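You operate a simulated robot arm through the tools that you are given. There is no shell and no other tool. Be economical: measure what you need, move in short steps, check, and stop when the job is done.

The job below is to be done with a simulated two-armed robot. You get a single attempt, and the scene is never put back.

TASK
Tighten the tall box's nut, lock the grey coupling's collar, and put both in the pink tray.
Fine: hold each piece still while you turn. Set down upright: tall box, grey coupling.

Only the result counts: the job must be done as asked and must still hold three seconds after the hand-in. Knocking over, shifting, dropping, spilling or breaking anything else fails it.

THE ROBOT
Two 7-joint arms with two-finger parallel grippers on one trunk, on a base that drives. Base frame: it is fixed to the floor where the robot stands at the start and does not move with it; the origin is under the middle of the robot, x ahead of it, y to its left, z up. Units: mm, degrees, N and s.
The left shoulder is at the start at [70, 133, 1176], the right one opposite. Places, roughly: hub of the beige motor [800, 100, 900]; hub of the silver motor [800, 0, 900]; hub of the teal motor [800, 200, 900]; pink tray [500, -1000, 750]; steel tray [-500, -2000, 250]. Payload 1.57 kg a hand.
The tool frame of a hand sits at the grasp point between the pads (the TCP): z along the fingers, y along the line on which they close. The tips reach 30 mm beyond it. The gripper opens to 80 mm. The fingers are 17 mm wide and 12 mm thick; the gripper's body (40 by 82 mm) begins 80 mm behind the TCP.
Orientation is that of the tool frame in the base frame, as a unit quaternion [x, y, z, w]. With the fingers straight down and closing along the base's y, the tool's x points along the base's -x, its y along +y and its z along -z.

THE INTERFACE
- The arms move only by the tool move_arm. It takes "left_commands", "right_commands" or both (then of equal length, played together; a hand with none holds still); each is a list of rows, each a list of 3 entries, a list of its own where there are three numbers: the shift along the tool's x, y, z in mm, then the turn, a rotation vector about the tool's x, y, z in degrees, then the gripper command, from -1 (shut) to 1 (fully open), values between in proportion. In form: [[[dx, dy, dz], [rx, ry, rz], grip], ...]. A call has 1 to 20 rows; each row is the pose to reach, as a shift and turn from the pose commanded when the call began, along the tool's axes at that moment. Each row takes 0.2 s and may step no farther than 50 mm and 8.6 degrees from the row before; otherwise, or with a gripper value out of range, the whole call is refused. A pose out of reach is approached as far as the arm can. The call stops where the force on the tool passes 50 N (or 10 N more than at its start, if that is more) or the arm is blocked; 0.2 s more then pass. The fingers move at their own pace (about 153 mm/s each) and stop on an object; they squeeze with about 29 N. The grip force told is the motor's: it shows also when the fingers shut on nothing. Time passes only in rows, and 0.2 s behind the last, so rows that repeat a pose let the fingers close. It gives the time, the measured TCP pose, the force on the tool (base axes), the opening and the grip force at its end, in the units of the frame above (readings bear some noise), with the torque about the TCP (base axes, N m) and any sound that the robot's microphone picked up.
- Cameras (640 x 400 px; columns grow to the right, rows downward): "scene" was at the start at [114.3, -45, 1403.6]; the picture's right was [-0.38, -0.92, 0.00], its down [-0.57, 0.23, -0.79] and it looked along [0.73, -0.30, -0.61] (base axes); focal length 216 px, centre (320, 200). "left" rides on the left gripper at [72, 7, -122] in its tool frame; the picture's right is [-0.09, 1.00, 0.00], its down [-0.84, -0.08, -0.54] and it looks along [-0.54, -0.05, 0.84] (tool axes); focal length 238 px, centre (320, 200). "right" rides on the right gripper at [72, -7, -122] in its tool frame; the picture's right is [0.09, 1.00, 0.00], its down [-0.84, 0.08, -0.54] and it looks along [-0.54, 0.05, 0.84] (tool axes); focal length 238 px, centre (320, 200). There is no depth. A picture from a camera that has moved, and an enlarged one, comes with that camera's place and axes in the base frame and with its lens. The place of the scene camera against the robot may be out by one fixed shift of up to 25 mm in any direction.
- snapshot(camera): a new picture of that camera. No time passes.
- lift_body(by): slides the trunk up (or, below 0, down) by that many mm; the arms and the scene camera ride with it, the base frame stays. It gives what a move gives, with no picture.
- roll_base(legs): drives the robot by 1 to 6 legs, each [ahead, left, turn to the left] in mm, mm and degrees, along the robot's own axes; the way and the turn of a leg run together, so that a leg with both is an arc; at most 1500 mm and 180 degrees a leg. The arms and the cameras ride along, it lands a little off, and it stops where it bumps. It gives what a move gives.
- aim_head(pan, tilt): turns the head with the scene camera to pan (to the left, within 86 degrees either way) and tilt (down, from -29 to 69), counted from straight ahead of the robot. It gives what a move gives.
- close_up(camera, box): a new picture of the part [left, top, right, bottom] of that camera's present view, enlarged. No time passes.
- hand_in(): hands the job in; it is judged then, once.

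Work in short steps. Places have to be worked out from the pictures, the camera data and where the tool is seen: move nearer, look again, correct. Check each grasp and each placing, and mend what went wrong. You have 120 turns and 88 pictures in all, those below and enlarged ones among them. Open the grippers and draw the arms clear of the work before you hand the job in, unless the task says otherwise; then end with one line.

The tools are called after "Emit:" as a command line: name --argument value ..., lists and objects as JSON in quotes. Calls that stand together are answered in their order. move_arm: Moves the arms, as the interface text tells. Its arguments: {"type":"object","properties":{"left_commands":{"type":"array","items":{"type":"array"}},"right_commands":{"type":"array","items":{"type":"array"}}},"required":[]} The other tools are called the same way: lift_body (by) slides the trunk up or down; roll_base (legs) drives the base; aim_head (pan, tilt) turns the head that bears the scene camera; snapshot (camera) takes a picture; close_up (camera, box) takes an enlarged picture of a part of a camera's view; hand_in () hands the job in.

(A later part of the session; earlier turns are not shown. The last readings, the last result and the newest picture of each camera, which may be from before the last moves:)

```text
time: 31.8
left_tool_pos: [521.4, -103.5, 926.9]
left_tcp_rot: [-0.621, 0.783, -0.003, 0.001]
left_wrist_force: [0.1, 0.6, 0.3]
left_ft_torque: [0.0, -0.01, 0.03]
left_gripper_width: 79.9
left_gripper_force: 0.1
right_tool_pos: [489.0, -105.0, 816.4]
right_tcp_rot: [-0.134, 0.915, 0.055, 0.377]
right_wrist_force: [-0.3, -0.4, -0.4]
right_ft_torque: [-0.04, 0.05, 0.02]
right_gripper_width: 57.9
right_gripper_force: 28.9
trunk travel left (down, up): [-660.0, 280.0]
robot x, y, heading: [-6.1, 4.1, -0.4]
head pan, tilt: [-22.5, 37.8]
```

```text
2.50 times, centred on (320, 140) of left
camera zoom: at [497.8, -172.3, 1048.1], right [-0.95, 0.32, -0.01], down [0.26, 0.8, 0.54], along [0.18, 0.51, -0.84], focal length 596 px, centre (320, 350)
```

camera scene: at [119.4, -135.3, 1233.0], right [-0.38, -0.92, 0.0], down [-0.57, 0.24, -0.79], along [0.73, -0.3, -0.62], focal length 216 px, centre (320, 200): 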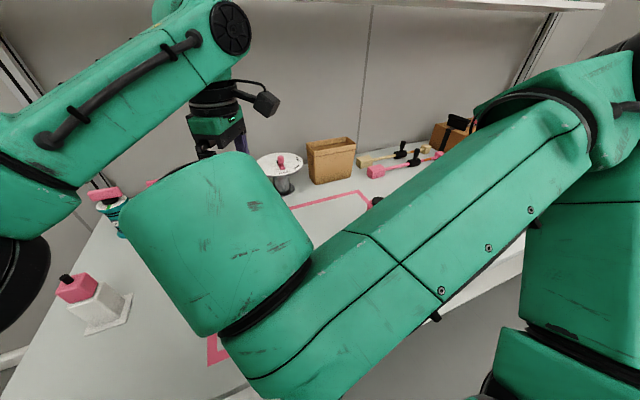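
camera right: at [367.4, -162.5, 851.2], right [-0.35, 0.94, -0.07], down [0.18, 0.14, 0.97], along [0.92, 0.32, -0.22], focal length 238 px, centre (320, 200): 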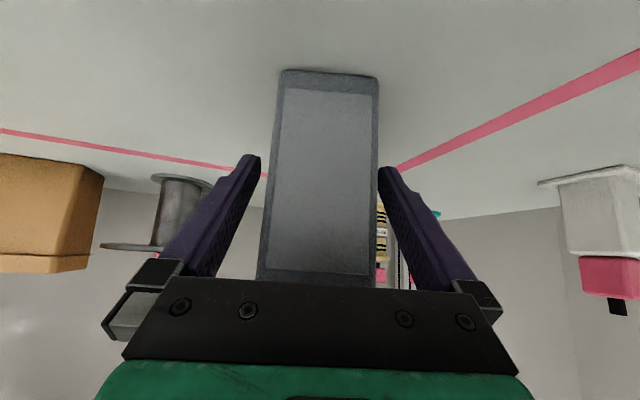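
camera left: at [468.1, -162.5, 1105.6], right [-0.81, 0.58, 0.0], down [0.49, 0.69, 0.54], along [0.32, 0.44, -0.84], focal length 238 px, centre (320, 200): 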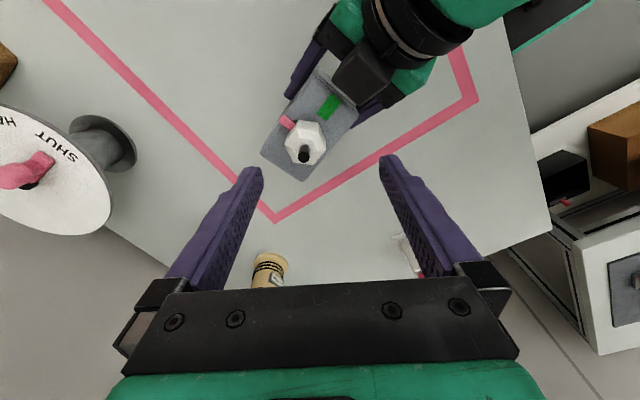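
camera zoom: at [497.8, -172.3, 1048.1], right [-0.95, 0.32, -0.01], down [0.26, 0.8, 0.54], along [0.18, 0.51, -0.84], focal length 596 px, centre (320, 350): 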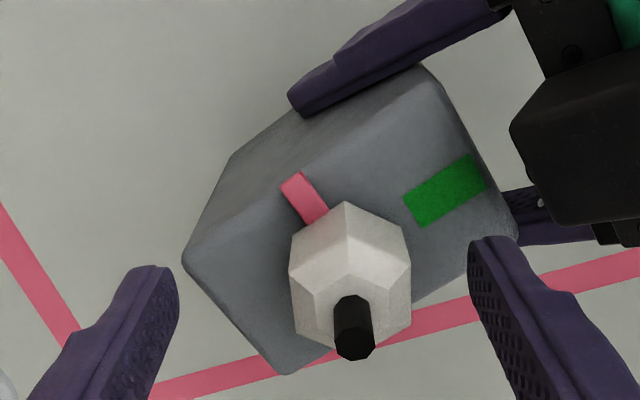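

The nut is now near (514,-101) with flats facing the left fingers. I shift 8 mm, descend to z≈913 and close on it.

Emit:
move_arm --left_commands '[[[-1, 4, 4], [0, 0, 0], 1], [[-1, 8, 8], [0, 0, 0], 1], [[-1, 8, 13], [0, 0, 0], 1], [[-1, 8, 13], [0, 0, 0], 0.5], [[-1, 8, 13], [0, 0, 0], 0], [[-1, 8, 13], [0, 0, 0], -0.5], [[-1, 8, 13], [0, 0, 0], -1], [[-1, 8, 13], [0, 0, 0], -1]]' --right_commands '[[[0, 0, 0], [0, 0, 0], -1], [[0, 0, 0], [0, 0, 0], -1], [[0, 0, 0], [0, 0, 0], -1], [[0, 0, 0], [0, 0, 0], -1], [[0, 0, 0], [0, 0, 0], -1], [[0, 0, 0], [0, 0, 0], -1], [[0, 0, 0], [0, 0, 0], -1], [[0, 0, 0], [0, 0, 0], -1]]'

Emit:
close_up --camera "left" --box '[220, 60, 420, 220]'

```text
time: 33.5
left_tool_pos: [513.9, -100.5, 912.8]
left_tcp_rot: [-0.621, 0.784, -0.002, 0.001]
left_wrist_force: [12.3, -1.6, -3.4]
left_ft_torque: [-0.1, -0.39, -0.01]
left_gripper_width: 35.4
left_gripper_force: 29.0
right_tool_pos: [489.0, -105.6, 815.3]
right_tcp_rot: [-0.134, 0.915, 0.055, 0.377]
right_wrist_force: [-13.0, 0.9, 2.3]
right_ft_torque: [0.01, -0.88, 0.1]
right_gripper_width: 57.6
right_gripper_force: 28.8
trunk travel left (down, up): [-660.0, 280.0]
robot x, y, heading: [-5.9, 3.7, -0.2]
head pan, tilt: [-22.5, 37.8]
```

```text
2.50 times, centred on (320, 140) of left
camera zoom: at [489.8, -168.8, 1034.5], right [-0.95, 0.32, -0.01], down [0.26, 0.8, 0.54], along [0.18, 0.51, -0.84], focal length 596 px, centre (320, 350)
```

zoom: 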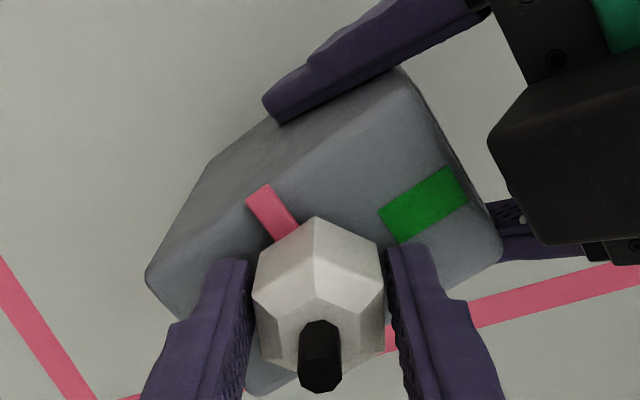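

The nut is held (35.4 mm) with a small side force, which I relax by 1 mm. I turn clockwise in a first batch of 40° with the box held.

Emit:
move_arm --left_commands '[[[0, -1, 0], [0, 0, 0], -1], [[0, -1, 0], [0, 0, 8], -1], [[0, -1, 0], [0, 0, 16], -1], [[0, -1, 0], [0, 0, 24], -1], [[0, -1, 0], [0, 0, 32], -1], [[0, -1, 0], [0, 0, 40], -1]]' --right_commands '[[[0, 0, 0], [0, 0, 0], -1], [[0, 0, 0], [0, 0, 0], -1], [[0, 0, 0], [0, 0, 0], -1], [[0, 0, 0], [0, 0, 0], -1], [[0, 0, 0], [0, 0, 0], -1], [[0, 0, 0], [0, 0, 0], -1]]'

Emit:
close_up --camera "left" --box '[220, 60, 420, 220]'

```text
time: 35.0
left_tool_pos: [514.8, -101.4, 912.1]
left_tcp_rot: [-0.314, 0.949, -0.001, 0.001]
left_wrist_force: [-15.5, 5.2, 11.1]
left_ft_torque: [0.01, 1.02, 0.01]
left_gripper_width: 35.4
left_gripper_force: 29.3
right_tool_pos: [491.1, -107.7, 816.4]
right_tcp_rot: [-0.132, 0.915, 0.053, 0.377]
right_wrist_force: [15.9, -4.7, -9.3]
right_ft_torque: [0.32, 0.64, -0.29]
right_gripper_width: 58.1
right_gripper_force: 28.6
trunk travel left (down, up): [-660.0, 280.0]
robot x, y, heading: [-3.5, -0.2, -0.3]
head pan, tilt: [-22.5, 37.8]
```

```text
2.50 times, centred on (320, 140) of left
camera zoom: at [452.3, -139.1, 1033.7], right [-0.52, 0.85, 0.0], down [0.72, 0.44, 0.54], along [0.46, 0.28, -0.84], focal length 596 px, centre (320, 350)
```

zoom: 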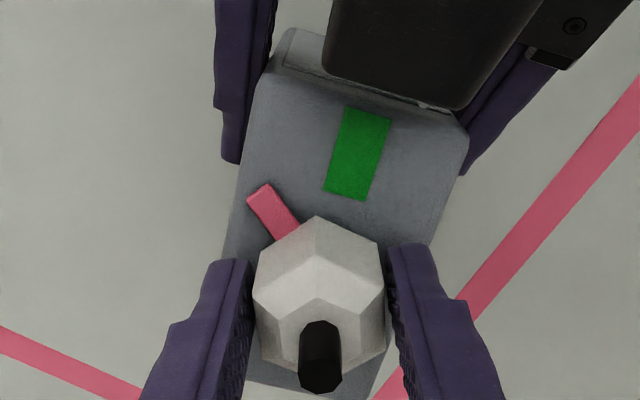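

The nut turns with the fingers and the box stays. I relax the side force ~1 mm and turn another 48°.

Emit:
move_arm --left_commands '[[[1, 1, 0], [0, 0, 8], -1], [[1, 1, 0], [0, 0, 16], -1], [[1, 1, 0], [0, 0, 24], -1], [[1, 1, 0], [0, 0, 32], -1], [[1, 1, 0], [0, 0, 40], -1], [[1, 1, 0], [0, 0, 48], -1]]' --right_commands '[[[0, 0, 0], [0, 0, 0], -1], [[0, 0, 0], [0, 0, 0], -1], [[0, 0, 0], [0, 0, 0], -1], [[0, 0, 0], [0, 0, 0], -1], [[0, 0, 0], [0, 0, 0], -1], [[0, 0, 0], [0, 0, 0], -1]]'

Emit:
close_up --camera "left" --box '[220, 60, 420, 220]'

```text
time: 36.4
left_tool_pos: [513.9, -99.9, 911.6]
left_tcp_rot: [0.098, 0.995, 0.002, 0.003]
left_wrist_force: [0.5, 17.7, -4.1]
left_ft_torque: [0.87, 0.35, 0.03]
left_gripper_width: 35.7
left_gripper_force: 28.7
right_tool_pos: [489.5, -106.9, 816.8]
right_tcp_rot: [-0.132, 0.915, 0.054, 0.377]
right_wrist_force: [0.0, -19.3, 4.1]
right_ft_torque: [0.95, -0.48, -0.53]
right_gripper_width: 58.1
right_gripper_force: 29.4
trunk travel left (down, up): [-660.0, 280.0]
robot x, y, heading: [-5.2, 4.4, -0.2]
head pan, tilt: [-22.5, 37.8]
```

```text
2.50 times, centred on (320, 140) of left
camera zoom: at [444.1, -79.9, 1033.7], right [0.28, 0.96, 0.0], down [0.8, -0.24, 0.54], along [0.52, -0.15, -0.84], focal length 596 px, centre (320, 350)
```

zoom: 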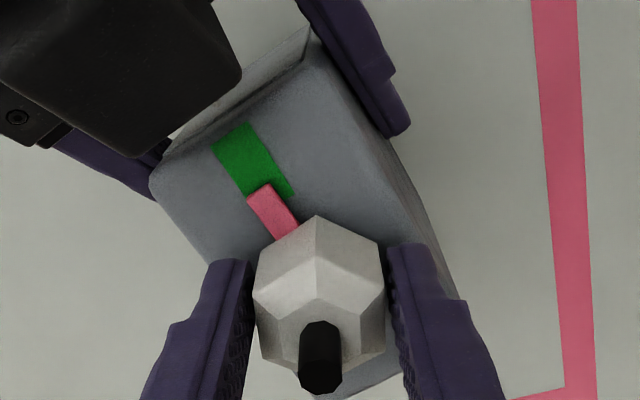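

The pointer is almost on the green mark, still a few degrees short. I turn 6° more and listen for a click.

Emit:
move_arm --left_commands '[[[0, 1, 0], [0, 0, 3], -1], [[0, 1, 0], [0, 0, 6], -1], [[0, 1, 0], [0, 0, 6], -1]]' --right_commands '[[[0, 0, 0], [0, 0, 0], -1], [[0, 0, 0], [0, 0, 0], -1], [[0, 0, 0], [0, 0, 0], -1]]'

Emit:
close_up --camera "left" --box '[260, 80, 360, 180]'

```text
time: 37.1
left_tool_pos: [513.0, -101.4, 912.7]
left_tcp_rot: [0.149, 0.989, 0.0, 0.002]
left_wrist_force: [0.7, 17.3, -0.7]
left_ft_torque: [0.95, -0.03, 0.42]
left_gripper_width: 35.9
left_gripper_force: 29.0
right_tool_pos: [490.4, -105.7, 816.5]
right_tcp_rot: [-0.132, 0.915, 0.054, 0.377]
right_wrist_force: [0.1, -18.9, 2.3]
right_ft_torque: [0.62, -0.07, -0.79]
right_gripper_width: 58.3
right_gripper_force: 29.1
trunk travel left (down, up): [-660.0, 280.0]
robot x, y, heading: [-3.9, 5.0, -0.2]
head pan, tilt: [-22.5, 37.8]
```

```text
4.00 times, centred on (310, 130) of left
camera zoom: at [445.5, -73.1, 1034.1], right [0.38, 0.92, 0.0], down [0.77, -0.32, 0.55], along [0.5, -0.21, -0.84], focal length 953 px, centre (360, 480)
```

zoom: 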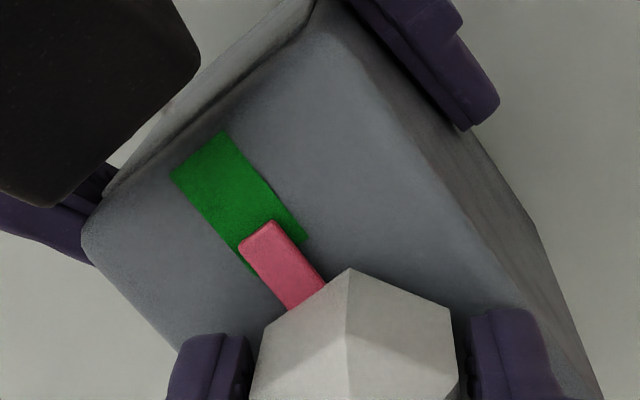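

The torque about z has risen to 0.42 N·m: it seems to reach its stop with the pointer on green. I add 3° to confirm it is seated.

Emit:
move_arm --left_commands '[[[0, 0, 0], [0, 0, 3], -1], [[0, 0, 0], [0, 0, 3], -1]]' --right_commands '[[[0, 0, 0], [0, 0, 0], -1], [[0, 0, 0], [0, 0, 0], -1]]'

Emit:
close_up --camera "left" --box '[260, 80, 360, 180]'

```text
time: 37.8
left_tool_pos: [512.5, -101.1, 911.4]
left_tcp_rot: [0.176, 0.984, 0.0, 0.002]
left_wrist_force: [0.0, 18.1, -0.1]
left_ft_torque: [0.95, -0.01, 0.37]
left_gripper_width: 35.6
left_gripper_force: 28.9
right_tool_pos: [489.9, -107.5, 816.0]
right_tcp_rot: [-0.132, 0.915, 0.053, 0.377]
right_wrist_force: [-0.1, -18.2, 3.3]
right_ft_torque: [0.64, -0.03, -0.72]
right_gripper_width: 58.7
right_gripper_force: 29.1
trunk travel left (down, up): [-660.0, 280.0]
robot x, y, heading: [-2.9, 3.7, -0.3]
head pan, tilt: [-22.5, 37.8]
```

```text
4.00 times, centred on (310, 130) of left
camera zoom: at [446.9, -69.5, 1034.3], right [0.43, 0.9, 0.0], down [0.76, -0.36, 0.55], along [0.49, -0.23, -0.84], focal length 953 px, centre (360, 480)
```

zoom: 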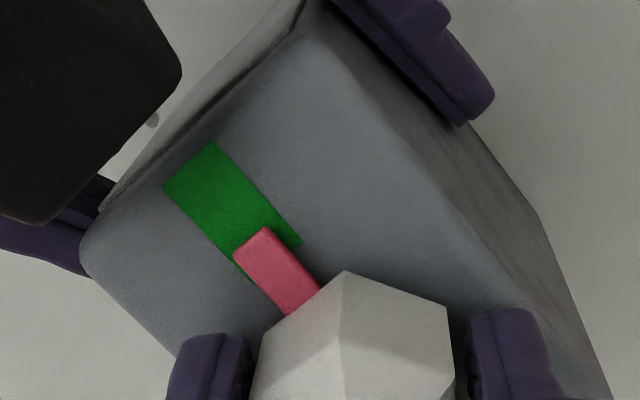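

The nut is seated: the pointer lies on the green and the torque is steady. I open the left hand and raise it clear while the right keeps holding the box.

Emit:
move_arm --left_commands '[[[0, 0, 0], [0, 0, 0], 0], [[0, 0, 0], [0, 0, 0], 1], [[0, 0, 0], [0, 0, 0], 1], [[0, 0, -20], [0, 0, 0], 1], [[0, 0, -40], [0, 0, 0], 1], [[0, 40, -60], [0, 0, 0], 1], [[0, 80, -80], [0, 0, 0], 1]]' --right_commands '[[[0, 0, 0], [0, 0, 0], -1], [[0, 0, 0], [0, 0, 0], -1], [[0, 0, 0], [0, 0, 0], -1], [[0, 0, 0], [0, 0, 0], -1], [[0, 0, 0], [0, 0, 0], -1], [[0, 0, 0], [0, 0, 0], -1], [[0, 0, 0], [0, 0, 0], -1]]'

Emit:
lift_body --by 80

Emit:
snapshot --camera "scene"

Emit:
snapshot --camera "left"

```text
time: 39.4
left_tool_pos: [540.2, -25.1, 994.4]
left_tcp_rot: [0.175, 0.985, 0.0, 0.001]
left_wrist_force: [-0.6, 0.5, 0.0]
left_ft_torque: [-0.02, -0.01, 0.0]
left_gripper_width: 79.9
left_gripper_force: 0.1
right_tool_pos: [490.8, -106.7, 816.7]
right_tcp_rot: [-0.133, 0.915, 0.054, 0.377]
right_wrist_force: [0.5, -0.5, -0.7]
right_ft_torque: [0.0, 0.08, -0.01]
right_gripper_width: 58.3
right_gripper_force: 29.3
trunk travel left (down, up): [-660.0, 280.0]
robot x, y, heading: [-0.5, 0.7, -0.1]
head pan, tilt: [-22.5, 37.8]
```

```text
time: 40.5
left_tool_pos: [541.9, -26.9, 1072.3]
left_tcp_rot: [0.176, 0.984, 0.0, 0.002]
left_wrist_force: [0.4, -0.1, 0.0]
left_ft_torque: [0.01, 0.01, -0.01]
left_gripper_width: 79.9
left_gripper_force: 0.0
right_tool_pos: [489.5, -105.7, 895.9]
right_tcp_rot: [-0.133, 0.915, 0.054, 0.377]
right_wrist_force: [0.1, 0.5, -2.4]
right_ft_torque: [0.01, 0.03, 0.02]
right_gripper_width: 58.2
right_gripper_force: 28.9
trunk travel left (down, up): [-740.0, 200.0]
robot x, y, heading: [-3.4, -0.1, -0.2]
head pan, tilt: [-22.5, 37.8]
```

```text
53 pictures are left
camera scene: at [110.8, -42.3, 1393.6], right [-0.39, -0.92, 0.0], down [-0.57, 0.24, -0.79], along [0.73, -0.31, -0.61], focal length 216 px, centre (320, 200)
```

scene: 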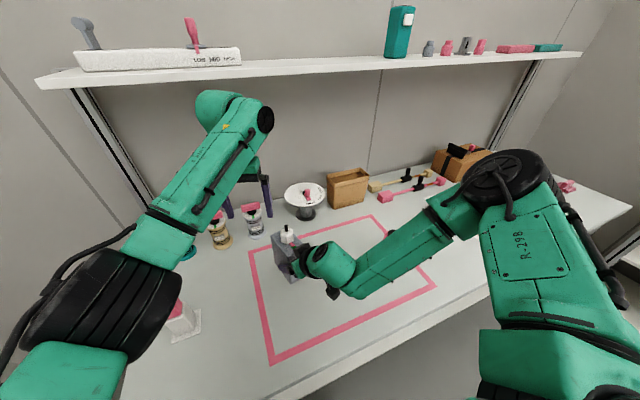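

```text
52 pictures are left
camera left: at [475.9, 4.7, 1194.6], right [0.43, 0.9, 0.0], down [0.76, -0.36, 0.55], along [0.49, -0.23, -0.84], focal length 238 px, centre (320, 200)
```

left: 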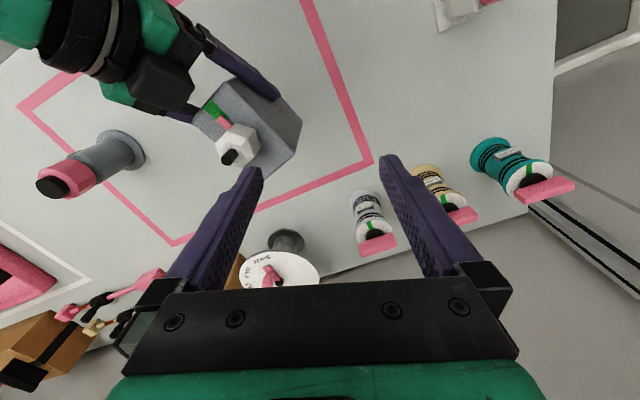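

The box is lifted cleanly (about 2.4 N). I raise the trunk further so it clears the coupling, then roll right toward the tray.

Emit:
lift_body --by 170

Emit:
roll_base --legs '[[0, -650, 0]]'

Emit:
snapshot --camera "left"

Emit:
snapshot --camera "scene"

```text
time: 42.4
left_tool_pos: [540.7, -26.5, 1242.8]
left_tcp_rot: [0.175, 0.985, 0.0, 0.002]
left_wrist_force: [0.0, 0.5, 0.0]
left_ft_torque: [-0.01, 0.03, -0.01]
left_gripper_width: 80.1
left_gripper_force: 0.1
right_tool_pos: [490.3, -105.9, 1066.3]
right_tcp_rot: [-0.133, 0.915, 0.054, 0.377]
right_wrist_force: [0.6, -0.5, -2.5]
right_ft_torque: [0.0, 0.1, 0.01]
right_gripper_width: 58.0
right_gripper_force: 28.6
trunk travel left (down, up): [-910.0, 30.0]
robot x, y, heading: [-3.2, 1.4, -0.5]
head pan, tilt: [-22.5, 37.8]
```

```text
time: 46.1
left_tool_pos: [534.6, -692.6, 1243.1]
left_tcp_rot: [0.181, 0.983, -0.001, 0.002]
left_wrist_force: [-0.2, 1.4, 0.2]
left_ft_torque: [0.0, -0.01, 0.0]
left_gripper_width: 80.1
left_gripper_force: 0.1
right_tool_pos: [481.6, -771.1, 1066.1]
right_tcp_rot: [-0.128, 0.916, 0.051, 0.377]
right_wrist_force: [0.6, 0.2, -2.4]
right_ft_torque: [0.0, 0.06, 0.0]
right_gripper_width: 58.0
right_gripper_force: 28.8
trunk travel left (down, up): [-910.0, 30.0]
robot x, y, heading: [-9.1, -657.8, -1.0]
head pan, tilt: [-22.5, 37.8]
```

```text
51 pictures are left
camera left: at [468.9, -660.2, 1364.7], right [0.44, 0.9, 0.0], down [0.75, -0.37, 0.55], along [0.49, -0.24, -0.84], focal length 238 px, centre (320, 200)
```

left: 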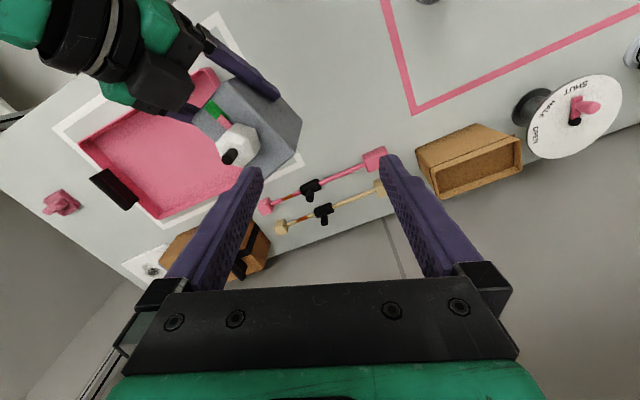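

```text
50 pictures are left
camera scene: at [103.4, -702.9, 1563.6], right [-0.4, -0.92, 0.0], down [-0.56, 0.24, -0.79], along [0.72, -0.32, -0.61], focal length 216 px, centre (320, 200)
```

scene: 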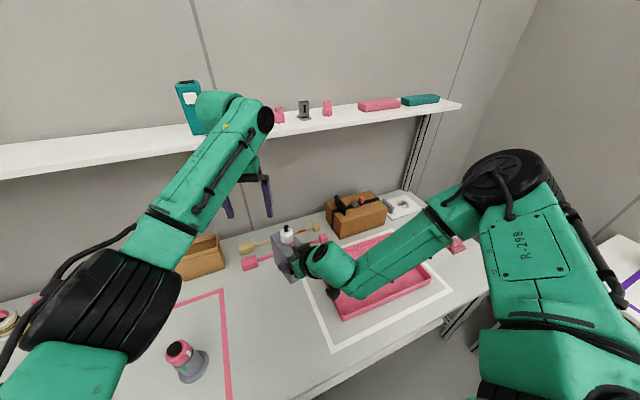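

The tray spans roughly x 385–650, y −900…−1310. I roll on so the box sits near (505,-1000), straightening the heading by 1°.

Emit:
roll_base --legs '[[0, -240, 1]]'

Emit:
lift_body --by -170

Emit:
snapshot --camera "left"

Emit:
snapshot --camera "right"

Emit:
snapshot --camera "scene"

```text
time: 47.9
left_tool_pos: [532.2, -919.3, 1242.5]
left_tcp_rot: [0.174, 0.985, -0.003, 0.001]
left_wrist_force: [0.4, -0.3, -1.3]
left_ft_torque: [-0.01, -0.01, 0.03]
left_gripper_width: 79.9
left_gripper_force: 0.0
right_tool_pos: [481.2, -998.6, 1067.4]
right_tcp_rot: [-0.135, 0.915, 0.053, 0.376]
right_wrist_force: [0.2, -0.3, -3.4]
right_ft_torque: [-0.08, 0.06, 0.02]
right_gripper_width: 57.7
right_gripper_force: 29.5
trunk travel left (down, up): [-910.0, 30.0]
robot x, y, heading: [-14.8, -892.0, 0.1]
head pan, tilt: [-22.5, 37.8]
```

```text
time: 49.8
left_tool_pos: [533.0, -921.8, 1072.8]
left_tcp_rot: [0.172, 0.985, -0.001, 0.002]
left_wrist_force: [0.5, -0.1, 1.2]
left_ft_torque: [-0.01, 0.01, 0.01]
left_gripper_width: 80.0
left_gripper_force: 0.1
right_tool_pos: [480.5, -1002.9, 896.0]
right_tcp_rot: [-0.134, 0.915, 0.054, 0.378]
right_wrist_force: [0.0, 1.1, -3.0]
right_ft_torque: [-0.01, 0.05, 0.04]
right_gripper_width: 57.9
right_gripper_force: 29.1
trunk travel left (down, up): [-740.0, 200.0]
robot x, y, heading: [-15.4, -892.7, 0.1]
head pan, tilt: [-22.5, 37.8]
```

```text
49 pictures are left
camera left: at [466.7, -890.8, 1194.7], right [0.43, 0.9, 0.0], down [0.76, -0.36, 0.55], along [0.49, -0.23, -0.84], focal length 238 px, centre (320, 200)
```

left: 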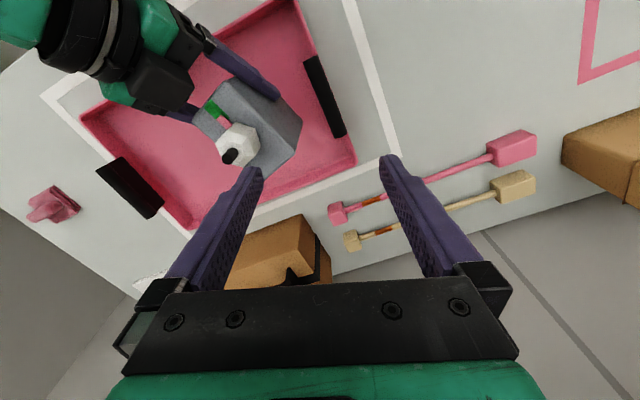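

```text
48 pictures are left
camera right: at [350.5, -1046.9, 932.2], right [-0.35, 0.93, -0.07], down [0.18, 0.14, 0.97], along [0.92, 0.33, -0.22], focal length 238 px, centre (320, 200)
```

right: 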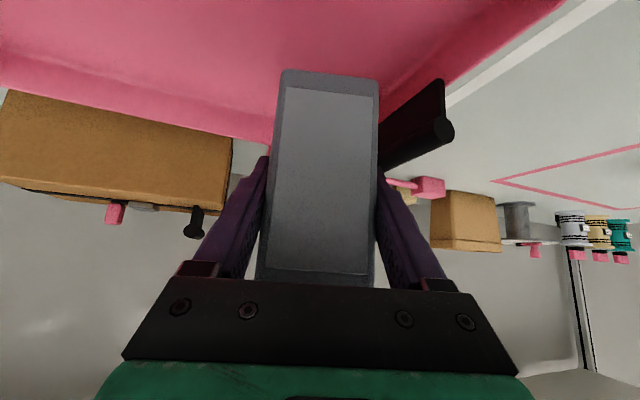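

```text
47 pictures are left
camera scene: at [101.5, -938.9, 1393.6], right [-0.39, -0.92, 0.0], down [-0.57, 0.24, -0.79], along [0.73, -0.3, -0.61], focal length 216 px, centre (320, 200)
```

scene: 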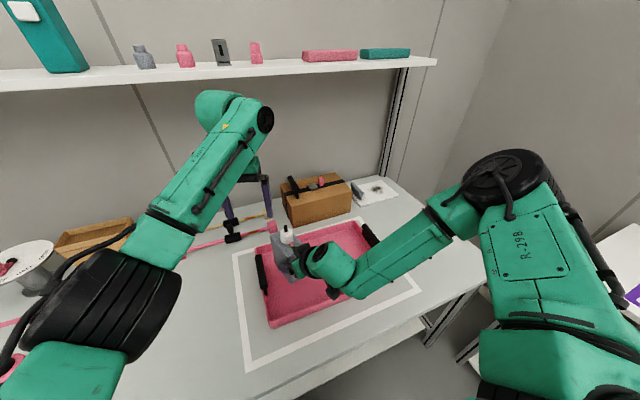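

The box hangs inside the tray area, clear of the walls and handle. I lower another 68 mm, then feel for the tray floor with small arm steps.

Emit:
lift_body --by -66

Emit:
move_arm --right_commands '[[[1.4, 0, 1.4], [0, 0, 0], -1], [[2.8, 0, 2.8], [0, 0, 0], -1]]'

```text
time: 50.8
left_tool_pos: [532.5, -922.1, 1005.9]
left_tcp_rot: [0.173, 0.985, -0.001, 0.002]
left_wrist_force: [-0.4, 0.5, -1.4]
left_ft_torque: [0.0, 0.04, -0.03]
left_gripper_width: 80.0
left_gripper_force: 0.0
right_tool_pos: [481.6, -1001.6, 830.7]
right_tcp_rot: [-0.135, 0.915, 0.055, 0.377]
right_wrist_force: [-0.4, 0.2, -1.8]
right_ft_torque: [-0.01, 0.07, 0.02]
right_gripper_width: 57.6
right_gripper_force: 29.1
trunk travel left (down, up): [-674.0, 266.0]
robot x, y, heading: [-11.9, -895.6, -0.1]
head pan, tilt: [-22.5, 37.8]
```

```text
time: 51.4
left_tool_pos: [531.5, -922.0, 1006.8]
left_tcp_rot: [0.173, 0.985, -0.001, 0.002]
left_wrist_force: [-0.4, 0.0, -0.1]
left_ft_torque: [0.0, -0.01, 0.0]
left_gripper_width: 79.8
left_gripper_force: 0.1
right_tool_pos: [481.7, -1001.3, 826.4]
right_tcp_rot: [-0.135, 0.914, 0.056, 0.378]
right_wrist_force: [-0.3, -0.6, -2.6]
right_ft_torque: [-0.02, 0.06, 0.04]
right_gripper_width: 58.2
right_gripper_force: 29.0
trunk travel left (down, up): [-674.0, 266.0]
robot x, y, heading: [-12.0, -895.6, -0.1]
head pan, tilt: [-22.5, 37.8]
```

No contact yet at TCP z 826. I keep stepping down 2 mm at a time.

Emit:
move_arm --right_commands '[[[1.4, 0, 1.4], [0, 0, 0], -1], [[2.8, 0, 2.8], [0, 0, 0], -1]]'

Emit:
move_arm --right_commands '[[[1.4, 0, 1.4], [0, 0, 0], -1], [[1.4, 0, 1.4], [0, 0, 0], -1]]'

```text
time: 52.0
left_tool_pos: [532.8, -921.8, 1006.8]
left_tcp_rot: [0.173, 0.985, 0.0, 0.002]
left_wrist_force: [-0.6, 0.4, -0.1]
left_ft_torque: [0.01, -0.01, -0.02]
left_gripper_width: 80.0
left_gripper_force: 0.1
right_tool_pos: [481.8, -1001.4, 822.1]
right_tcp_rot: [-0.135, 0.915, 0.055, 0.377]
right_wrist_force: [0.1, -0.2, -2.2]
right_ft_torque: [0.0, 0.07, 0.01]
right_gripper_width: 57.9
right_gripper_force: 29.1
trunk travel left (down, up): [-674.0, 266.0]
robot x, y, heading: [-12.2, -895.6, -0.3]
head pan, tilt: [-22.5, 37.8]
```

```text
time: 52.6
left_tool_pos: [533.0, -922.6, 1007.2]
left_tcp_rot: [0.174, 0.985, -0.001, 0.001]
left_wrist_force: [-0.4, -0.1, 0.2]
left_ft_torque: [0.0, -0.01, -0.03]
left_gripper_width: 80.0
left_gripper_force: 0.1
right_tool_pos: [482.4, -1001.8, 820.9]
right_tcp_rot: [-0.135, 0.914, 0.055, 0.378]
right_wrist_force: [1.0, -0.2, 1.8]
right_ft_torque: [-0.13, 0.03, 0.02]
right_gripper_width: 58.0
right_gripper_force: 29.1
trunk travel left (down, up): [-674.0, 266.0]
robot x, y, heading: [-16.8, -892.8, -0.0]
head pan, tilt: [-22.5, 37.8]
```

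The force reversed to +1.8 N: the box rests on the tray floor. I open the fingers and back out along the finger axis.

Emit:
move_arm --right_commands '[[[0, 0, 0], [0, 0, 0], -0.2], [[0, 0, 0], [0, 0, 0], 0.5], [[0, 0, 0], [0, 0, 0], 1], [[0, 0, 0], [0, 0, 0], 1], [[0, 0, -20], [0, 0, 0], 1], [[0, 0, -45], [0, 0, 0], 1], [[0, 0, -70], [0, 0, 0], 1], [[0, 0, -95], [0, 0, 0], 1]]'

Emit:
snapshot --camera "right"

Emit:
snapshot --camera "left"

```text
time: 54.4
left_tool_pos: [532.9, -919.1, 1007.2]
left_tcp_rot: [0.174, 0.985, -0.003, 0.002]
left_wrist_force: [-0.6, 0.1, -0.2]
left_ft_torque: [-0.08, -0.01, 0.02]
left_gripper_width: 80.2
left_gripper_force: 0.1
right_tool_pos: [416.0, -1017.8, 888.8]
right_tcp_rot: [-0.135, 0.915, 0.053, 0.377]
right_wrist_force: [-0.5, 0.1, -0.1]
right_ft_torque: [0.02, -0.05, -0.01]
right_gripper_width: 79.9
right_gripper_force: 0.0
trunk travel left (down, up): [-674.0, 266.0]
robot x, y, heading: [-10.7, -895.5, -0.2]
head pan, tilt: [-22.5, 37.8]
```

```text
46 pictures are left
camera right: at [284.4, -1064.0, 925.0], right [-0.35, 0.93, -0.07], down [0.18, 0.14, 0.97], along [0.92, 0.33, -0.22], focal length 238 px, centre (320, 200)
```

right: 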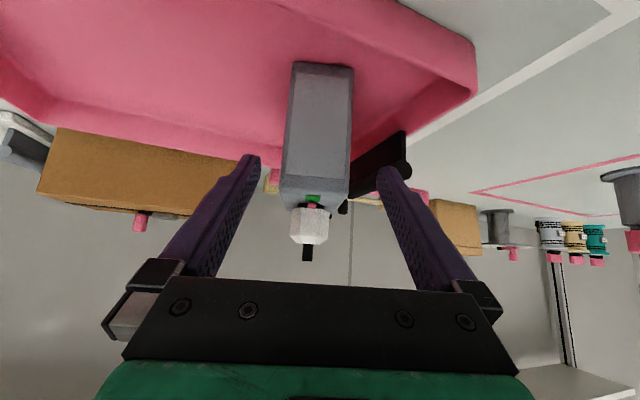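

```text
45 pictures are left
camera left: at [465.7, -887.1, 1129.2], right [0.43, 0.9, 0.0], down [0.76, -0.36, 0.55], along [0.49, -0.24, -0.84], focal length 238 px, centre (320, 200)
```

left: 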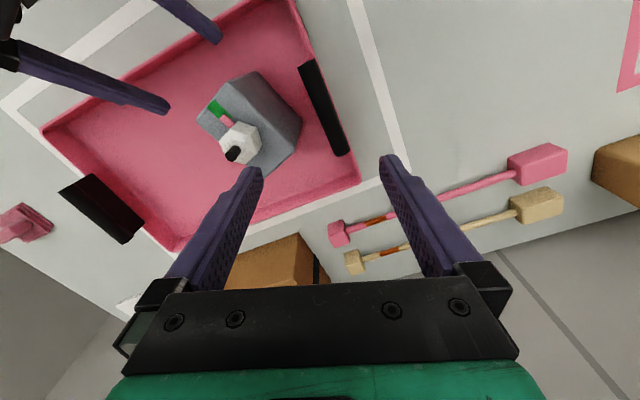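

The box stands upright in the tray with its pointer on green. I back up 60 mm and roll left to the coupling.

Emit:
roll_base --legs '[[-60, 0, 0], [0, 575, 0]]'

Emit:
snapshot --camera "right"

Emit:
snapshot --camera "left"

```text
time: 58.4
left_tool_pos: [473.3, -322.6, 1006.8]
left_tcp_rot: [0.174, 0.985, -0.001, 0.001]
left_wrist_force: [-0.5, 0.2, 0.1]
left_ft_torque: [-0.03, 0.0, 0.01]
left_gripper_width: 79.8
left_gripper_force: 0.1
right_tool_pos: [358.2, -421.6, 888.7]
right_tcp_rot: [-0.135, 0.914, 0.055, 0.378]
right_wrist_force: [-0.1, 1.2, -0.3]
right_ft_torque: [-0.01, 0.01, 0.0]
right_gripper_width: 79.8
right_gripper_force: 0.2
trunk travel left (down, up): [-674.0, 266.0]
robot x, y, heading: [-68.8, -296.3, -0.0]
head pan, tilt: [-22.5, 37.8]
```

```text
44 pictures are left
camera right: at [227.4, -467.6, 924.3], right [-0.35, 0.93, -0.07], down [0.18, 0.14, 0.97], along [0.92, 0.33, -0.22], focal length 238 px, centre (320, 200)
```

right: 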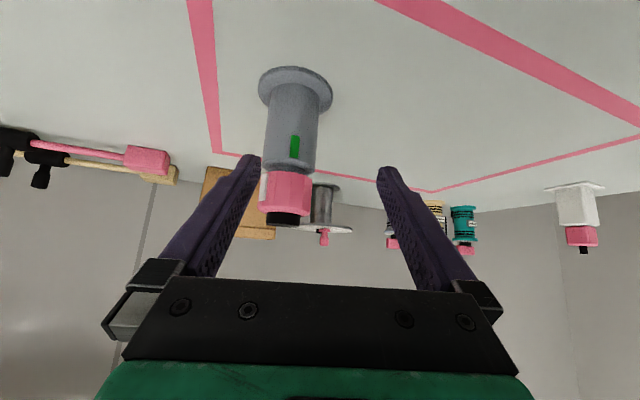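

```text
43 pictures are left
camera left: at [408.0, -291.2, 1128.8], right [0.43, 0.91, 0.0], down [0.76, -0.36, 0.55], along [0.49, -0.23, -0.84], focal length 238 px, centre (320, 200)
```

left: 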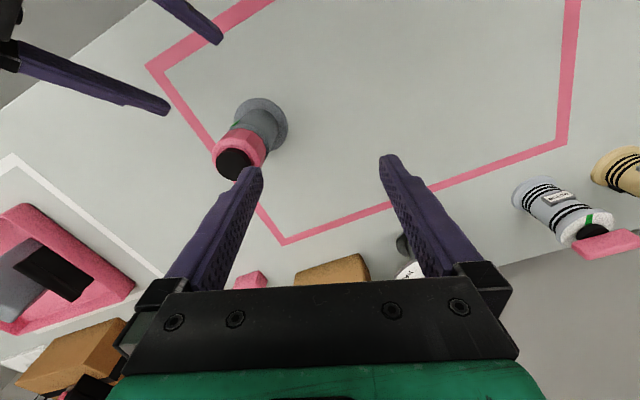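

The coupling axis is about (460,-418): collar z 850–890, cap to ~900, body below. I roll 43 mm forward so the arms sit as they did for the box.

Emit:
roll_base --legs '[[43, 0, 0]]'

```text
time: 59.3
left_tool_pos: [513.5, -323.8, 1008.4]
left_tcp_rot: [0.173, 0.985, 0.0, 0.003]
left_wrist_force: [-1.1, 0.0, -0.2]
left_ft_torque: [0.0, -0.04, 0.02]
left_gripper_width: 80.1
left_gripper_force: 0.1
right_tool_pos: [398.1, -422.2, 889.9]
right_tcp_rot: [-0.135, 0.915, 0.055, 0.377]
right_wrist_force: [-0.2, 0.1, 0.1]
right_ft_torque: [0.0, -0.01, 0.01]
right_gripper_width: 79.9
right_gripper_force: 0.0
trunk travel left (down, up): [-674.0, 266.0]
robot x, y, heading: [-28.9, -295.2, -0.2]
head pan, tilt: [-22.5, 37.8]
```

I align the right hand laterally first and look before advancing.

Emit:
move_arm --right_commands '[[[3, -7, 0], [0, 0, 0], 1], [[6, -15, 0], [0, 0, 0], 1], [[10, -15, 0], [0, 0, 0], 1], [[10, -15, 0], [0, 0, 0], 1]]'

Emit:
snapshot --camera "right"

```text
time: 60.3
left_tool_pos: [514.6, -322.4, 1007.6]
left_tcp_rot: [0.173, 0.985, 0.0, 0.002]
left_wrist_force: [-0.6, -0.7, -0.2]
left_ft_torque: [-0.01, -0.01, -0.02]
left_gripper_width: 80.4
left_gripper_force: 0.1
right_tool_pos: [397.1, -438.1, 881.6]
right_tcp_rot: [-0.136, 0.914, 0.056, 0.378]
right_wrist_force: [0.6, -0.8, -0.4]
right_ft_torque: [0.01, 0.05, 0.03]
right_gripper_width: 80.0
right_gripper_force: 0.0
trunk travel left (down, up): [-674.0, 266.0]
robot x, y, heading: [-30.5, -291.4, -0.1]
head pan, tilt: [-22.5, 37.8]
```

```text
42 pictures are left
camera right: at [267.0, -483.9, 917.6], right [-0.35, 0.93, -0.07], down [0.18, 0.14, 0.97], along [0.92, 0.33, -0.22], focal length 238 px, centre (320, 200)
```

right: 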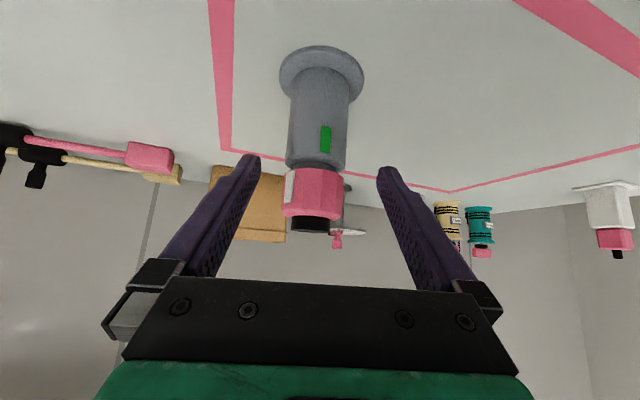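

Alignment is good. I advance along the fingers to straddle the body below the collar, then close.

Emit:
move_arm --right_commands '[[[6, 0, 10], [0, 0, 0], 1], [[13, 0, 25], [0, 0, 0], 1], [[13, 0, 45], [0, 0, 0], 1], [[13, 0, 65], [0, 0, 0], 1], [[13, 0, 82], [0, 0, 0], 1], [[13, 0, 98], [0, 0, 0], 1], [[13, 0, 98], [0, 0, 0], 1]]'

Emit:
snapshot --camera "right"

```text
time: 61.9
left_tool_pos: [516.3, -322.4, 1006.8]
left_tcp_rot: [0.172, 0.985, 0.0, 0.003]
left_wrist_force: [0.5, -0.6, 0.5]
left_ft_torque: [0.03, -0.03, 0.01]
left_gripper_width: 79.6
left_gripper_force: 0.1
right_tool_pos: [455.9, -421.5, 802.1]
right_tcp_rot: [-0.135, 0.915, 0.055, 0.377]
right_wrist_force: [0.8, 0.2, -0.6]
right_ft_torque: [-0.01, 0.01, 0.0]
right_gripper_width: 79.8
right_gripper_force: 0.0
trunk travel left (down, up): [-674.0, 266.0]
robot x, y, heading: [-23.7, -296.9, 0.0]
head pan, tilt: [-22.5, 37.8]
```

```text
41 pictures are left
camera right: at [324.7, -467.2, 838.3], right [-0.35, 0.93, -0.07], down [0.18, 0.14, 0.97], along [0.92, 0.33, -0.22], focal length 238 px, centre (320, 200)
```

right: 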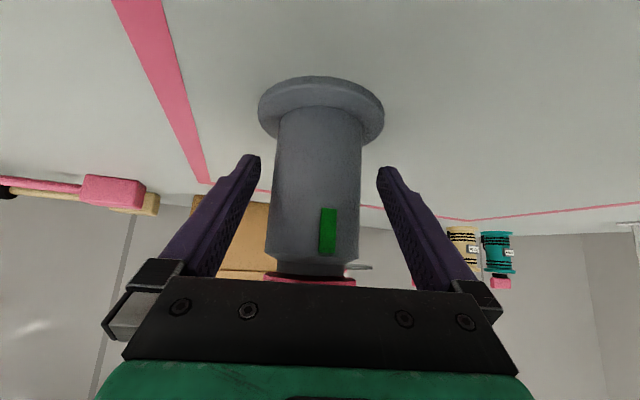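

The body is centred between the fingers. I close on it.

Emit:
move_arm --right_commands '[[[0, 0, 0], [0, 0, 0], 0.7], [[0, 0, 0], [0, 0, 0], 0.4], [[0, 0, 0], [0, 0, 0], 0.2], [[0, 0, 0], [0, 0, 0], -0.3], [[0, 0, 0], [0, 0, 0], -1], [[0, 0, 0], [0, 0, 0], -1]]'

Emit:
snapshot --camera "right"

Emit:
snapshot --camera "left"

```text
time: 63.3
left_tool_pos: [516.9, -322.2, 1007.2]
left_tcp_rot: [0.173, 0.985, -0.001, 0.002]
left_wrist_force: [0.1, -0.4, 0.1]
left_ft_torque: [0.01, 0.0, 0.02]
left_gripper_width: 80.0
left_gripper_force: 0.1
right_tool_pos: [455.2, -420.8, 801.9]
right_tcp_rot: [-0.137, 0.915, 0.056, 0.376]
right_wrist_force: [0.0, 0.3, 0.5]
right_ft_torque: [-0.09, -0.05, 0.0]
right_gripper_width: 54.8
right_gripper_force: 29.0
trunk travel left (down, up): [-674.0, 266.0]
robot x, y, heading: [-27.6, -295.3, 0.0]
head pan, tilt: [-22.5, 37.8]
```

```text
40 pictures are left
camera right: at [325.0, -467.0, 838.4], right [-0.35, 0.93, -0.07], down [0.18, 0.14, 0.97], along [0.92, 0.33, -0.22], focal length 238 px, centre (320, 200)
```

right: 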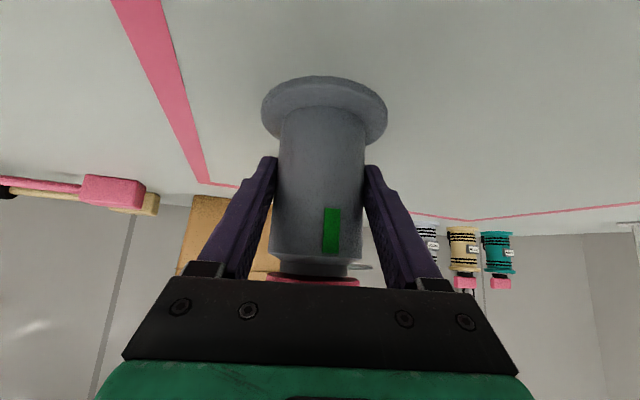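

```text
39 pictures are left
camera left: at [450.5, -291.3, 1128.9], right [0.43, 0.9, 0.0], down [0.76, -0.36, 0.55], along [0.49, -0.23, -0.84], focal length 238 px, centre (320, 200)
```

left: 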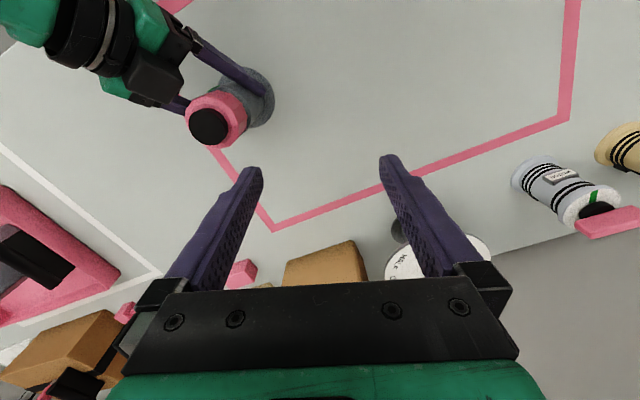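

The coupling body is held (54.8 mm). Green faces about −x and the white pointer about −y, so I need ~80–85° clockwise. I bring the left hand over the collar, yawed to start the turn at +55°.

Emit:
move_arm --left_commands '[[[2, -12, 0], [0, 0, -8.3], 1], [[4, -24, 0], [0, 0, -16.6], 1], [[7, -36, 5], [0, 0, -25], 1], [[9, -48, 10], [0, 0, -33.3], 1], [[11, -60, 15], [0, 0, -41.6], 1], [[14, -72, 20], [0, 0, -50], 1], [[16, -84, 25], [0, 0, -58.3], 1], [[18, -96, 35], [0, 0, -66.6], 1], [[20, -108, 47], [0, 0, -75], 1], [[20, -108, 47], [0, 0, -75], 1]]' --right_commands '[[[0, 0, 0], [0, 0, 0], -1], [[0, 0, 0], [0, 0, 0], -1], [[0, 0, 0], [0, 0, 0], -1], [[0, 0, 0], [0, 0, 0], -1], [[0, 0, 0], [0, 0, 0], -1], [[0, 0, 0], [0, 0, 0], -1], [[0, 0, 0], [0, 0, 0], -1], [[0, 0, 0], [0, 0, 0], -1], [[0, 0, 0], [0, 0, 0], -1], [[0, 0, 0], [0, 0, 0], -1]]'

Emit:
snapshot --camera "left"

```text
time: 65.5
left_tool_pos: [461.2, -418.5, 960.0]
left_tcp_rot: [-0.464, 0.886, -0.002, 0.002]
left_wrist_force: [-0.7, -0.4, -1.1]
left_ft_torque: [-0.01, 0.0, 0.0]
left_gripper_width: 80.3
left_gripper_force: 0.0
right_tool_pos: [455.0, -422.0, 803.0]
right_tcp_rot: [-0.135, 0.914, 0.055, 0.378]
right_wrist_force: [-0.9, -0.8, 0.1]
right_ft_torque: [-0.12, 0.01, -0.02]
right_gripper_width: 55.2
right_gripper_force: 29.1
trunk travel left (down, up): [-674.0, 266.0]
robot x, y, heading: [-30.8, -293.2, 0.2]
head pan, tilt: [-22.5, 37.8]
```

```text
38 pictures are left
camera left: at [413.4, -472.8, 1081.2], right [-0.76, 0.64, 0.0], down [0.54, 0.64, 0.54], along [0.35, 0.41, -0.84], focal length 238 px, centre (320, 200)
```

left: 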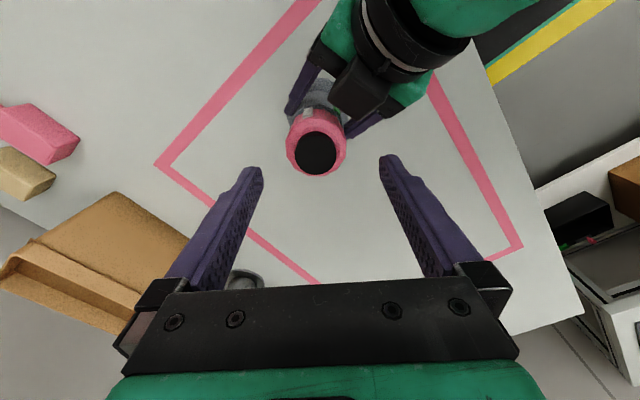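

The left hand is centred within ~2 mm. I narrow the opening to ~66 mm and descend to z≈886 over the collar.

Emit:
move_arm --left_commands '[[[0, -2, 15], [0, 0, 0], 0.65], [[0, -2, 30], [0, 0, 0], 0.65], [[0, -2, 45], [0, 0, 0], 0.65], [[0, -2, 60], [0, 0, 0], 0.65], [[0, -2, 74], [0, 0, 0], 0.65], [[0, -2, 74], [0, 0, 0], 0.65]]' --right_commands '[[[0, 0, 0], [0, 0, 0], -1], [[0, 0, 0], [0, 0, 0], -1], [[0, 0, 0], [0, 0, 0], -1], [[0, 0, 0], [0, 0, 0], -1], [[0, 0, 0], [0, 0, 0], -1], [[0, 0, 0], [0, 0, 0], -1]]'

Emit:
close_up --camera "left" --box '[220, 80, 420, 220]'

```text
time: 66.9
left_tool_pos: [461.9, -419.4, 886.3]
left_tcp_rot: [-0.463, 0.887, -0.002, 0.002]
left_wrist_force: [0.2, 0.1, 0.0]
left_ft_torque: [-0.01, 0.01, -0.03]
left_gripper_width: 65.9
left_gripper_force: 0.1
right_tool_pos: [456.2, -421.0, 801.2]
right_tcp_rot: [-0.135, 0.915, 0.055, 0.377]
right_wrist_force: [0.0, -0.1, -0.2]
right_ft_torque: [-0.12, -0.02, -0.06]
right_gripper_width: 55.1
right_gripper_force: 28.9
trunk travel left (down, up): [-674.0, 266.0]
robot x, y, heading: [-26.3, -293.7, -0.1]
head pan, tilt: [-22.5, 37.8]
```

```text
2.86 times, centred on (320, 150) of left
camera zoom: at [415.0, -473.8, 1008.7], right [-0.76, 0.65, 0.0], down [0.54, 0.64, 0.54], along [0.35, 0.41, -0.84], focal length 681 px, centre (320, 343)
```

zoom: 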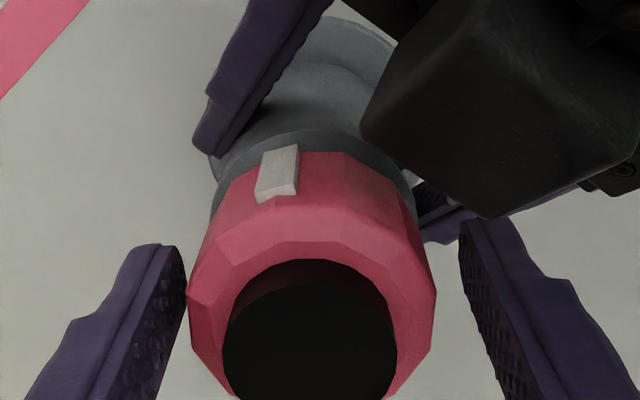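

No contact so far. I close the left gripper on the collar.

Emit:
move_arm --left_commands '[[[0, 0, 0], [0, 0, 0], 0.4], [[0, 0, 0], [0, 0, 0], 0.2], [[0, 0, 0], [0, 0, 0], -0.4], [[0, 0, 0], [0, 0, 0], -1], [[0, 0, 0], [0, 0, 0], -1]]' --right_commands '[[[0, 0, 0], [0, 0, 0], -1], [[0, 0, 0], [0, 0, 0], -1], [[0, 0, 0], [0, 0, 0], -1], [[0, 0, 0], [0, 0, 0], -1], [[0, 0, 0], [0, 0, 0], -1]]'

```text
time: 68.1
left_tool_pos: [462.1, -417.9, 888.1]
left_tcp_rot: [-0.462, 0.887, -0.002, 0.003]
left_wrist_force: [15.4, -7.2, -2.7]
left_ft_torque: [-0.35, -0.68, -0.02]
left_gripper_width: 52.1
left_gripper_force: 28.4
right_tool_pos: [453.8, -419.9, 801.9]
right_tcp_rot: [-0.137, 0.915, 0.057, 0.376]
right_wrist_force: [-14.8, 8.5, 5.4]
right_ft_torque: [-0.2, -0.56, 0.07]
right_gripper_width: 54.9
right_gripper_force: 29.0
trunk travel left (down, up): [-674.0, 266.0]
robot x, y, heading: [-26.6, -297.1, 0.2]
head pan, tilt: [-22.5, 37.8]
```

The collar is held (52 mm). I relax the side force by ~1.3 mm and turn 40° clockwise.

Emit:
move_arm --left_commands '[[[0, -1.3, 0], [0, 0, 0], -1], [[0, -1.3, 0], [0, 0, 8], -1], [[0, -1.3, 0], [0, 0, 16], -1], [[0, -1.3, 0], [0, 0, 24], -1], [[0, -1.3, 0], [0, 0, 32], -1], [[0, -1.3, 0], [0, 0, 40], -1]]' --right_commands '[[[0, 0, 0], [0, 0, 0], -1], [[0, 0, 0], [0, 0, 0], -1], [[0, 0, 0], [0, 0, 0], -1], [[0, 0, 0], [0, 0, 0], -1], [[0, 0, 0], [0, 0, 0], -1], [[0, 0, 0], [0, 0, 0], -1]]'

Emit:
close_up --camera "left" --box '[220, 80, 420, 220]'

```text
time: 69.5
left_tool_pos: [463.6, -419.2, 886.6]
left_tcp_rot: [-0.129, 0.992, -0.002, 0.002]
left_wrist_force: [-8.5, -6.8, 15.7]
left_ft_torque: [-0.34, 0.6, 0.0]
left_gripper_width: 52.1
left_gripper_force: 28.3
right_tool_pos: [456.0, -421.7, 801.6]
right_tcp_rot: [-0.134, 0.915, 0.054, 0.377]
right_wrist_force: [8.3, 7.7, -9.9]
right_ft_torque: [-0.14, 0.44, -0.04]
right_gripper_width: 54.8
right_gripper_force: 28.4
trunk travel left (down, up): [-674.0, 266.0]
robot x, y, heading: [-30.2, -296.3, 0.1]
head pan, tilt: [-22.5, 37.8]
```

```text
2.86 times, centred on (320, 150) of left
camera zoom: at [391.3, -431.1, 1008.9], right [-0.17, 0.99, 0.0], down [0.83, 0.14, 0.55], along [0.54, 0.09, -0.84], focal length 681 px, centre (320, 343)
```

zoom: 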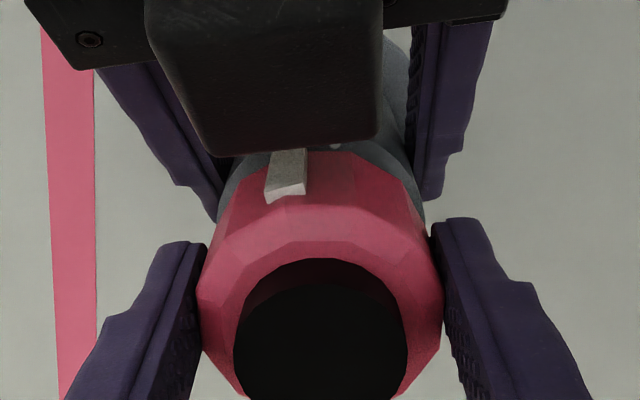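

The pointer turns with the collar. I relax the forces slightly and turn 32° more.

Emit:
move_arm --left_commands '[[[0.8, -0.3, -1], [0, 0, 8], -1], [[0.8, -0.3, -1], [0, 0, 16], -1], [[0.8, -0.3, -1], [0, 0, 24], -1], [[0.8, -0.3, -1], [0, 0, 32], -1]]' --right_commands '[[[0, 0, 0], [0, 0, 0], -1], [[0, 0, 0], [0, 0, 0], -1], [[0, 0, 0], [0, 0, 0], -1], [[0, 0, 0], [0, 0, 0], -1]]'

Emit:
close_up --camera "left" --box '[220, 80, 420, 220]'

Emit:
close_up --camera "right" --box '[220, 140, 420, 300]'

```text
time: 70.5
left_tool_pos: [464.6, -419.6, 885.3]
left_tcp_rot: [0.147, 0.989, 0.002, 0.002]
left_wrist_force: [0.9, 1.1, 0.4]
left_ft_torque: [0.04, -0.09, 0.6]
left_gripper_width: 52.0
left_gripper_force: 28.9
right_tool_pos: [455.4, -421.8, 802.9]
right_tcp_rot: [-0.134, 0.915, 0.053, 0.376]
right_wrist_force: [-1.5, -1.8, -0.2]
right_ft_torque: [-0.08, 0.09, -0.65]
right_gripper_width: 54.9
right_gripper_force: 29.5
trunk travel left (down, up): [-674.0, 266.0]
robot x, y, heading: [-32.4, -298.9, 0.2]
head pan, tilt: [-22.5, 37.8]
```

```text
2.86 times, centred on (320, 150) of left
camera zoom: at [396.9, -391.7, 1007.7], right [0.38, 0.93, 0.0], down [0.78, -0.32, 0.54], along [0.51, -0.2, -0.84], focal length 681 px, centre (320, 343)
```

zoom: 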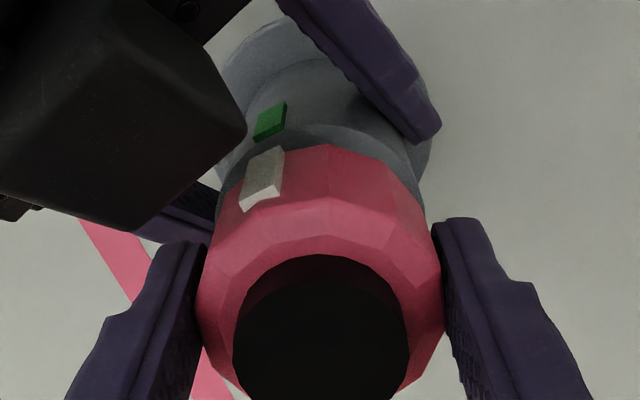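

```text
2.50 times, centred on (320, 220) of right
camera zoom: at [324.9, -467.2, 838.4], right [-0.35, 0.93, -0.07], down [0.18, 0.14, 0.97], along [0.92, 0.33, -0.22], focal length 596 px, centre (320, 150)
```

zoom: 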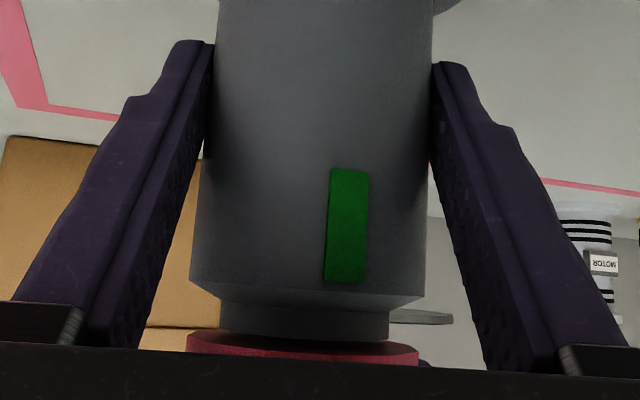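

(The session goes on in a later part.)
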